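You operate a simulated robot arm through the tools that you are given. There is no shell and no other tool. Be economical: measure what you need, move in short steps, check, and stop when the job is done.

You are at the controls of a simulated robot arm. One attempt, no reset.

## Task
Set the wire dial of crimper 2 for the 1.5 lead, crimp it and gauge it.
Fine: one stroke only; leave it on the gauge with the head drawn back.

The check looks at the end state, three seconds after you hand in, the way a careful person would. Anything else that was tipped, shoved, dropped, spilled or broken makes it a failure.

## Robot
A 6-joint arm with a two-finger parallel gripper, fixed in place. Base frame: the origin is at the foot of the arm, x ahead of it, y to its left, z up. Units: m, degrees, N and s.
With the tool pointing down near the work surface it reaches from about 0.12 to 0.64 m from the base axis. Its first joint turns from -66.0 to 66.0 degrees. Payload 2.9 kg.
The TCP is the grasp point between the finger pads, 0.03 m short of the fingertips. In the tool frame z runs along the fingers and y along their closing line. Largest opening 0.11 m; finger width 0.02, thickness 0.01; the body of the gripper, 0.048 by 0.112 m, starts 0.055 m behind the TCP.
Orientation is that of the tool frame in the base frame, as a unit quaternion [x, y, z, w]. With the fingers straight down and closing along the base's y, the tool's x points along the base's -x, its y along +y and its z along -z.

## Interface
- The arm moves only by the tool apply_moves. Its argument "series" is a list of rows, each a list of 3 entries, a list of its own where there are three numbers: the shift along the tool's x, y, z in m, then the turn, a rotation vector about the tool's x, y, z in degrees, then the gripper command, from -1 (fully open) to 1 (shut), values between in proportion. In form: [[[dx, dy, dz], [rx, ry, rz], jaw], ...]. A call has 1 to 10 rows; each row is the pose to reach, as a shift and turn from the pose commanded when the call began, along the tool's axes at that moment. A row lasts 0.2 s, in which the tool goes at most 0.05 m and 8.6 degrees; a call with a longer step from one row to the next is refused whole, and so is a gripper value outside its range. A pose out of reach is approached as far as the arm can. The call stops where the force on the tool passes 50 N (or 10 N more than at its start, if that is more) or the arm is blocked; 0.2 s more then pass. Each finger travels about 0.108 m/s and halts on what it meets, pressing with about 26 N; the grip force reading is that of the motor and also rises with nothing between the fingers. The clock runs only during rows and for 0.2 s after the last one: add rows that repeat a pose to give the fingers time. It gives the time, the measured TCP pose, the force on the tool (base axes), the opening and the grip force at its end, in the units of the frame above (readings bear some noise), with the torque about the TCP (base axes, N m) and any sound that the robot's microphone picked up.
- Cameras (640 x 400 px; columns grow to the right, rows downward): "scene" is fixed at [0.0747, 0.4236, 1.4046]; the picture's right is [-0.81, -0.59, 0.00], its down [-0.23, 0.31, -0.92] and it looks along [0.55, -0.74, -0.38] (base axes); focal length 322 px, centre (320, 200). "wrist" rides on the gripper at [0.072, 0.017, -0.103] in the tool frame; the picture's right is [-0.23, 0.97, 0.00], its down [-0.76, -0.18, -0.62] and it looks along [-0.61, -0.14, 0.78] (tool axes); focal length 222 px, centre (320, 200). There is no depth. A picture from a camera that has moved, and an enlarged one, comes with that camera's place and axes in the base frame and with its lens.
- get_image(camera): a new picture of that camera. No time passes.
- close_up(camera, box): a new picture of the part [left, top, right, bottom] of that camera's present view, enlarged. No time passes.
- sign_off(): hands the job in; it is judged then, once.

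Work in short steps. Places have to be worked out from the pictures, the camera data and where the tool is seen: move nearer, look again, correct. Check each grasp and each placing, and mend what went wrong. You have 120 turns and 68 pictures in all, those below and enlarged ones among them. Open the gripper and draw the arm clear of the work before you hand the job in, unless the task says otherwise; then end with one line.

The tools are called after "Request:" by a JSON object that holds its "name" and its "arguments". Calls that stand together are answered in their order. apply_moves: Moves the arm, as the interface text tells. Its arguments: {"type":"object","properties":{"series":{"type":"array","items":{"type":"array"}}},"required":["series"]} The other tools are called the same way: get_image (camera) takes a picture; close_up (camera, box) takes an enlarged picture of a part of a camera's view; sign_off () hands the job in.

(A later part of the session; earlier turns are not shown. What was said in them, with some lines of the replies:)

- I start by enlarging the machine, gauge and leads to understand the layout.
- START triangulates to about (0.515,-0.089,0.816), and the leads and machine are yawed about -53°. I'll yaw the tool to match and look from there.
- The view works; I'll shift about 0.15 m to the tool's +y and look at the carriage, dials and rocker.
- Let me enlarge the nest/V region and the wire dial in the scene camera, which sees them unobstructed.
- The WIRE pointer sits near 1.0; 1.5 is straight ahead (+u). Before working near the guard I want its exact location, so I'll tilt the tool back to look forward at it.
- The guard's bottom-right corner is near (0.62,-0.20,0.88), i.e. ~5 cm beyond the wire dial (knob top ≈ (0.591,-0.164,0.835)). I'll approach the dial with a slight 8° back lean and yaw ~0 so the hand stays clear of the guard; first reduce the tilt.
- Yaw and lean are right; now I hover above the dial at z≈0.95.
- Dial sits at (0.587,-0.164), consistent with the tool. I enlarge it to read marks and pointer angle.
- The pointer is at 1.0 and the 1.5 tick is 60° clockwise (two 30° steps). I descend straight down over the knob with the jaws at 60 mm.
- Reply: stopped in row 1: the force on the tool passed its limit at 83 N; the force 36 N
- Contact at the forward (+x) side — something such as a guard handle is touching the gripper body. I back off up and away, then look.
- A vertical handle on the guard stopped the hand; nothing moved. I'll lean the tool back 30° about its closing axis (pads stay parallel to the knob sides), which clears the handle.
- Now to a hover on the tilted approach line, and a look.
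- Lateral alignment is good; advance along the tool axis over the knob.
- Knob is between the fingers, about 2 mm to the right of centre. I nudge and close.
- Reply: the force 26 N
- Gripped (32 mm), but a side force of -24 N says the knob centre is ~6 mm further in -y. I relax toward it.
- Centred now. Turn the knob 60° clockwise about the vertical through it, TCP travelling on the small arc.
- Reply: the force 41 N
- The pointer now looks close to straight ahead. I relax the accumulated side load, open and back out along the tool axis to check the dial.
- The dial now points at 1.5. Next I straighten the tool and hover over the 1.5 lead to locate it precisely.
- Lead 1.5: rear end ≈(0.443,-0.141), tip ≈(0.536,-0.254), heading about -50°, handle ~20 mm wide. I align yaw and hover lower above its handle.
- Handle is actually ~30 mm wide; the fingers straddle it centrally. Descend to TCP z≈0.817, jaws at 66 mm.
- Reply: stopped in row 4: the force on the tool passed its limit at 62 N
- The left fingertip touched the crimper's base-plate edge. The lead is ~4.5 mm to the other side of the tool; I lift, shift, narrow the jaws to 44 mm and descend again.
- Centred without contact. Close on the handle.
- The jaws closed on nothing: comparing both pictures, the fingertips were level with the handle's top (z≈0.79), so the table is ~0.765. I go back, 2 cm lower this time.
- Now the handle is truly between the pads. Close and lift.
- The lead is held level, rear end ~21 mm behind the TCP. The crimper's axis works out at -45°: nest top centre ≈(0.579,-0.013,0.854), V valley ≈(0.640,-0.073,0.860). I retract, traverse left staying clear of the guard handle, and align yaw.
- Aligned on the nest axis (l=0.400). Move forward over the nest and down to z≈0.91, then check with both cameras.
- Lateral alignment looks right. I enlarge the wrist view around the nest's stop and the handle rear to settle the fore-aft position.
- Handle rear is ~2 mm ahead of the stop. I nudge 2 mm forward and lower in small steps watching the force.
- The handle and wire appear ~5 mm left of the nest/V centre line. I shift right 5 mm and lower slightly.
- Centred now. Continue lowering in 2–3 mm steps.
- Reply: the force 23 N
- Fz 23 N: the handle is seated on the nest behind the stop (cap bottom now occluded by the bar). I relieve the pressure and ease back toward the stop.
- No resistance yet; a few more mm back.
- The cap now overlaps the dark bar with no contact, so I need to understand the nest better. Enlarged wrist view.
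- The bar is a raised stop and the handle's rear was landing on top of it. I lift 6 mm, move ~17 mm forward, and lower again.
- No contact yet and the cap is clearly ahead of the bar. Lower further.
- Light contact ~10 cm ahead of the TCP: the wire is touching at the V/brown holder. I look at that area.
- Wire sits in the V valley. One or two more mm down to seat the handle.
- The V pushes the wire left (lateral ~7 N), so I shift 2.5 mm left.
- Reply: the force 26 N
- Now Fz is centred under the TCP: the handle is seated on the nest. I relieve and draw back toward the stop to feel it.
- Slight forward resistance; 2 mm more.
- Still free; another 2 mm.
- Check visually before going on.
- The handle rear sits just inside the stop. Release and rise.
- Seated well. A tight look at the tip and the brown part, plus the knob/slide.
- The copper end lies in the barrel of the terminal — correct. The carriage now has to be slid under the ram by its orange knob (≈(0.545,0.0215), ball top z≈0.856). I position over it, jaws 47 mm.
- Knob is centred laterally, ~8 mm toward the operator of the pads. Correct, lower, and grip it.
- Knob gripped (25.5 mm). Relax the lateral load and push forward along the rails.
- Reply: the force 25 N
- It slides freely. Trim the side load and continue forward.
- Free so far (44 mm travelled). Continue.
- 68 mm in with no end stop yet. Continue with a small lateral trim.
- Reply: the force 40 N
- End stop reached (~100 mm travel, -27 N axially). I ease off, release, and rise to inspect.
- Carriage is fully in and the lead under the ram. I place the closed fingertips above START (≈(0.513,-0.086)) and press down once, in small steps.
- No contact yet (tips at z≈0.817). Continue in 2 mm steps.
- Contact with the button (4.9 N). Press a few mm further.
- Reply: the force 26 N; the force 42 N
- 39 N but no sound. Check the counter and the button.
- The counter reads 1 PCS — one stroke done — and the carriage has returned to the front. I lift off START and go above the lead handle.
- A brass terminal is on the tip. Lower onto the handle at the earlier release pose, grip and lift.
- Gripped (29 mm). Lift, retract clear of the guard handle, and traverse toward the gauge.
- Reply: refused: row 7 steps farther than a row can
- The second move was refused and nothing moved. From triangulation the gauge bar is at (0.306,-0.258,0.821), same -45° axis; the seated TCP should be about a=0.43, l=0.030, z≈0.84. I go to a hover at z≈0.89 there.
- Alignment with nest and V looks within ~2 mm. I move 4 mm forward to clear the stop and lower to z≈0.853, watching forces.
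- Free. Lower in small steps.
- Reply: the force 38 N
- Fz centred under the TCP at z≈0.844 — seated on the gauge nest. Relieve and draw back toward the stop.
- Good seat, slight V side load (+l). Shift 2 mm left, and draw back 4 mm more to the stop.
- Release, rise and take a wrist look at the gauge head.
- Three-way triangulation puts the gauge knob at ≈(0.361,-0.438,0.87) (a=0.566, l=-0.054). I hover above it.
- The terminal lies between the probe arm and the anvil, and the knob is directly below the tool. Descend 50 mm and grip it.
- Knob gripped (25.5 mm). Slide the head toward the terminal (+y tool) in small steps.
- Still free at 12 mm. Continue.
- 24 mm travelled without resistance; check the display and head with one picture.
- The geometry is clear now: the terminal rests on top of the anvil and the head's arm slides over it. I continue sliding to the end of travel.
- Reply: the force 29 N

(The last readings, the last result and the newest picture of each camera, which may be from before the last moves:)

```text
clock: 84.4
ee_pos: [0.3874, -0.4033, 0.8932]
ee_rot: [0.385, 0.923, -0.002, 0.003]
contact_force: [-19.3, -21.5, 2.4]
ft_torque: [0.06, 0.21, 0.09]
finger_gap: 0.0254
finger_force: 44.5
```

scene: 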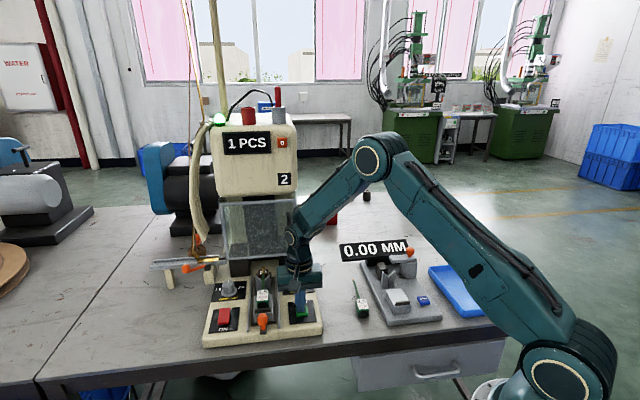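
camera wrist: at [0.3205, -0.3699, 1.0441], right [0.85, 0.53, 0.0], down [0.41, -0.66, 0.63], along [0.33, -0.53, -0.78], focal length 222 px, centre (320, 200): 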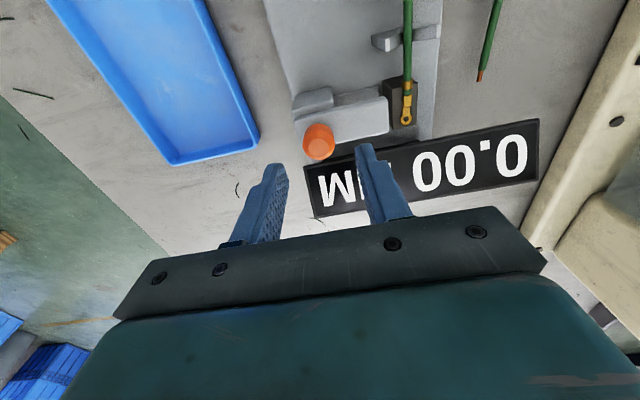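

A firm stop after 42 mm (-29 N). Read the display.

Request:
{"name": "close_up", "arguments": {"camera": "scene", "box": [330, 230, 430, 310]}}

```text
5.00 times, centred on (380, 270) of scene
camera zoom: at [0.0742, 0.4231, 1.4048], right [-0.81, -0.59, 0.0], down [-0.23, 0.31, -0.92], along [0.55, -0.74, -0.38], focal length 1608 px, centre (20, -150)
```

zoom: 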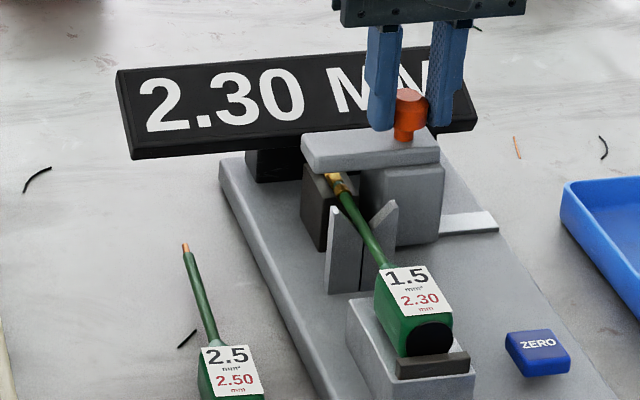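

The gauge reads 2.30 MM, matching the label. Draw the head back the full 44 mm.

Request:
{"name": "apply_moves", "arguments": {"series": [[[0, -0.006, 0], [0, 0, 0], 0.6], [[0, -0.013, 0], [0, 0, 0], 0.6], [[0, -0.02, 0], [0, 0, 0], 0.6], [[0, -0.027, 0], [0, 0, 0], 0.6], [[0, -0.034, 0], [0, 0, 0], 0.6], [[0, -0.04, 0], [0, 0, 0], 0.6], [[0, -0.044, 0], [0, 0, 0], 0.6], [[0, -0.044, 0], [0, 0, 0], 0.6]]}}

```text
clock: 86.2
ee_pos: [0.3589, -0.4336, 0.8932]
ee_rot: [0.383, 0.924, 0.0, 0.003]
contact_force: [-2.4, 1.5, -2.5]
ft_torque: [-0.43, 0.24, 0.08]
finger_gap: 0.0258
finger_force: 44.8
```

Head is back at its start position (l=-0.053). Open, rise straight up and draw the arm back toward the base side, clear of everything.

Request:
{"name": "apply_moves", "arguments": {"series": [[[0, 0, 0], [0, 0, 0], 0.4], [[0, 0, 0], [0, 0, 0], 0.15], [[0, 0, 0], [0, 0, 0], 0.15], [[0, 0, -0.03], [0, 0, 0], 0.15], [[0, 0, -0.07], [0, 0, 0], 0.15], [[0, 0, -0.115], [0, 0, 0], 0.15], [[0, 0, -0.16], [0, 0, 0], 0.15], [[0.03, 0, -0.19], [0, 0, 0], 0.15], [[0.075, 0, -0.2], [0, 0, 0], 0.15], [[0.12, 0, -0.2], [0, 0, 0], 0.15]]}}

Request:
{"name": "get_image", "arguments": {"camera": "scene"}}

```text
clock: 88.4
ee_pos: [0.2728, -0.3447, 1.0931]
ee_rot: [0.381, 0.924, 0.0, 0.003]
contact_force: [-0.5, 0.5, 0.4]
ft_torque: [0.0, -0.02, 0.0]
finger_gap: 0.0467
finger_force: 0.0
```

```text
0 pictures are left
```

scene: 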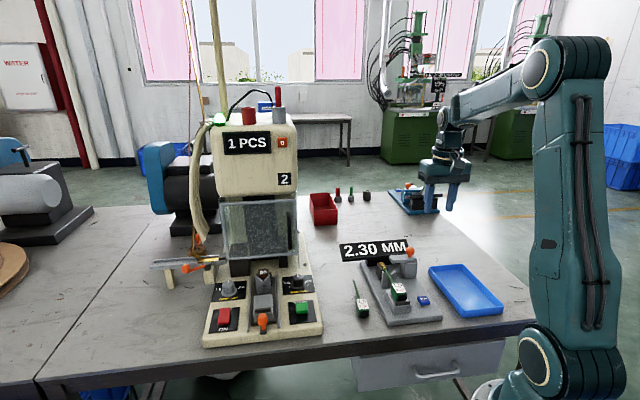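

The display holds 2.30 MM, the counter shows 1 PCS, the lead is on the gauge, the head is back and the arm is clear. Handing in.

Request:
{"name": "sign_off", "arguments": {}}

```text
The job is handed in.
```

The wire dial on crimper 2 is set to 1.5 and the lead was crimped with one stroke (counter 1 PCS). The gauge reads 2.30 MM, matching the label; the lead is still on it with the head drawn back. Early on the gripper bumped the guard handle and the edge of the crimper's base plate, and nothing looked moved.
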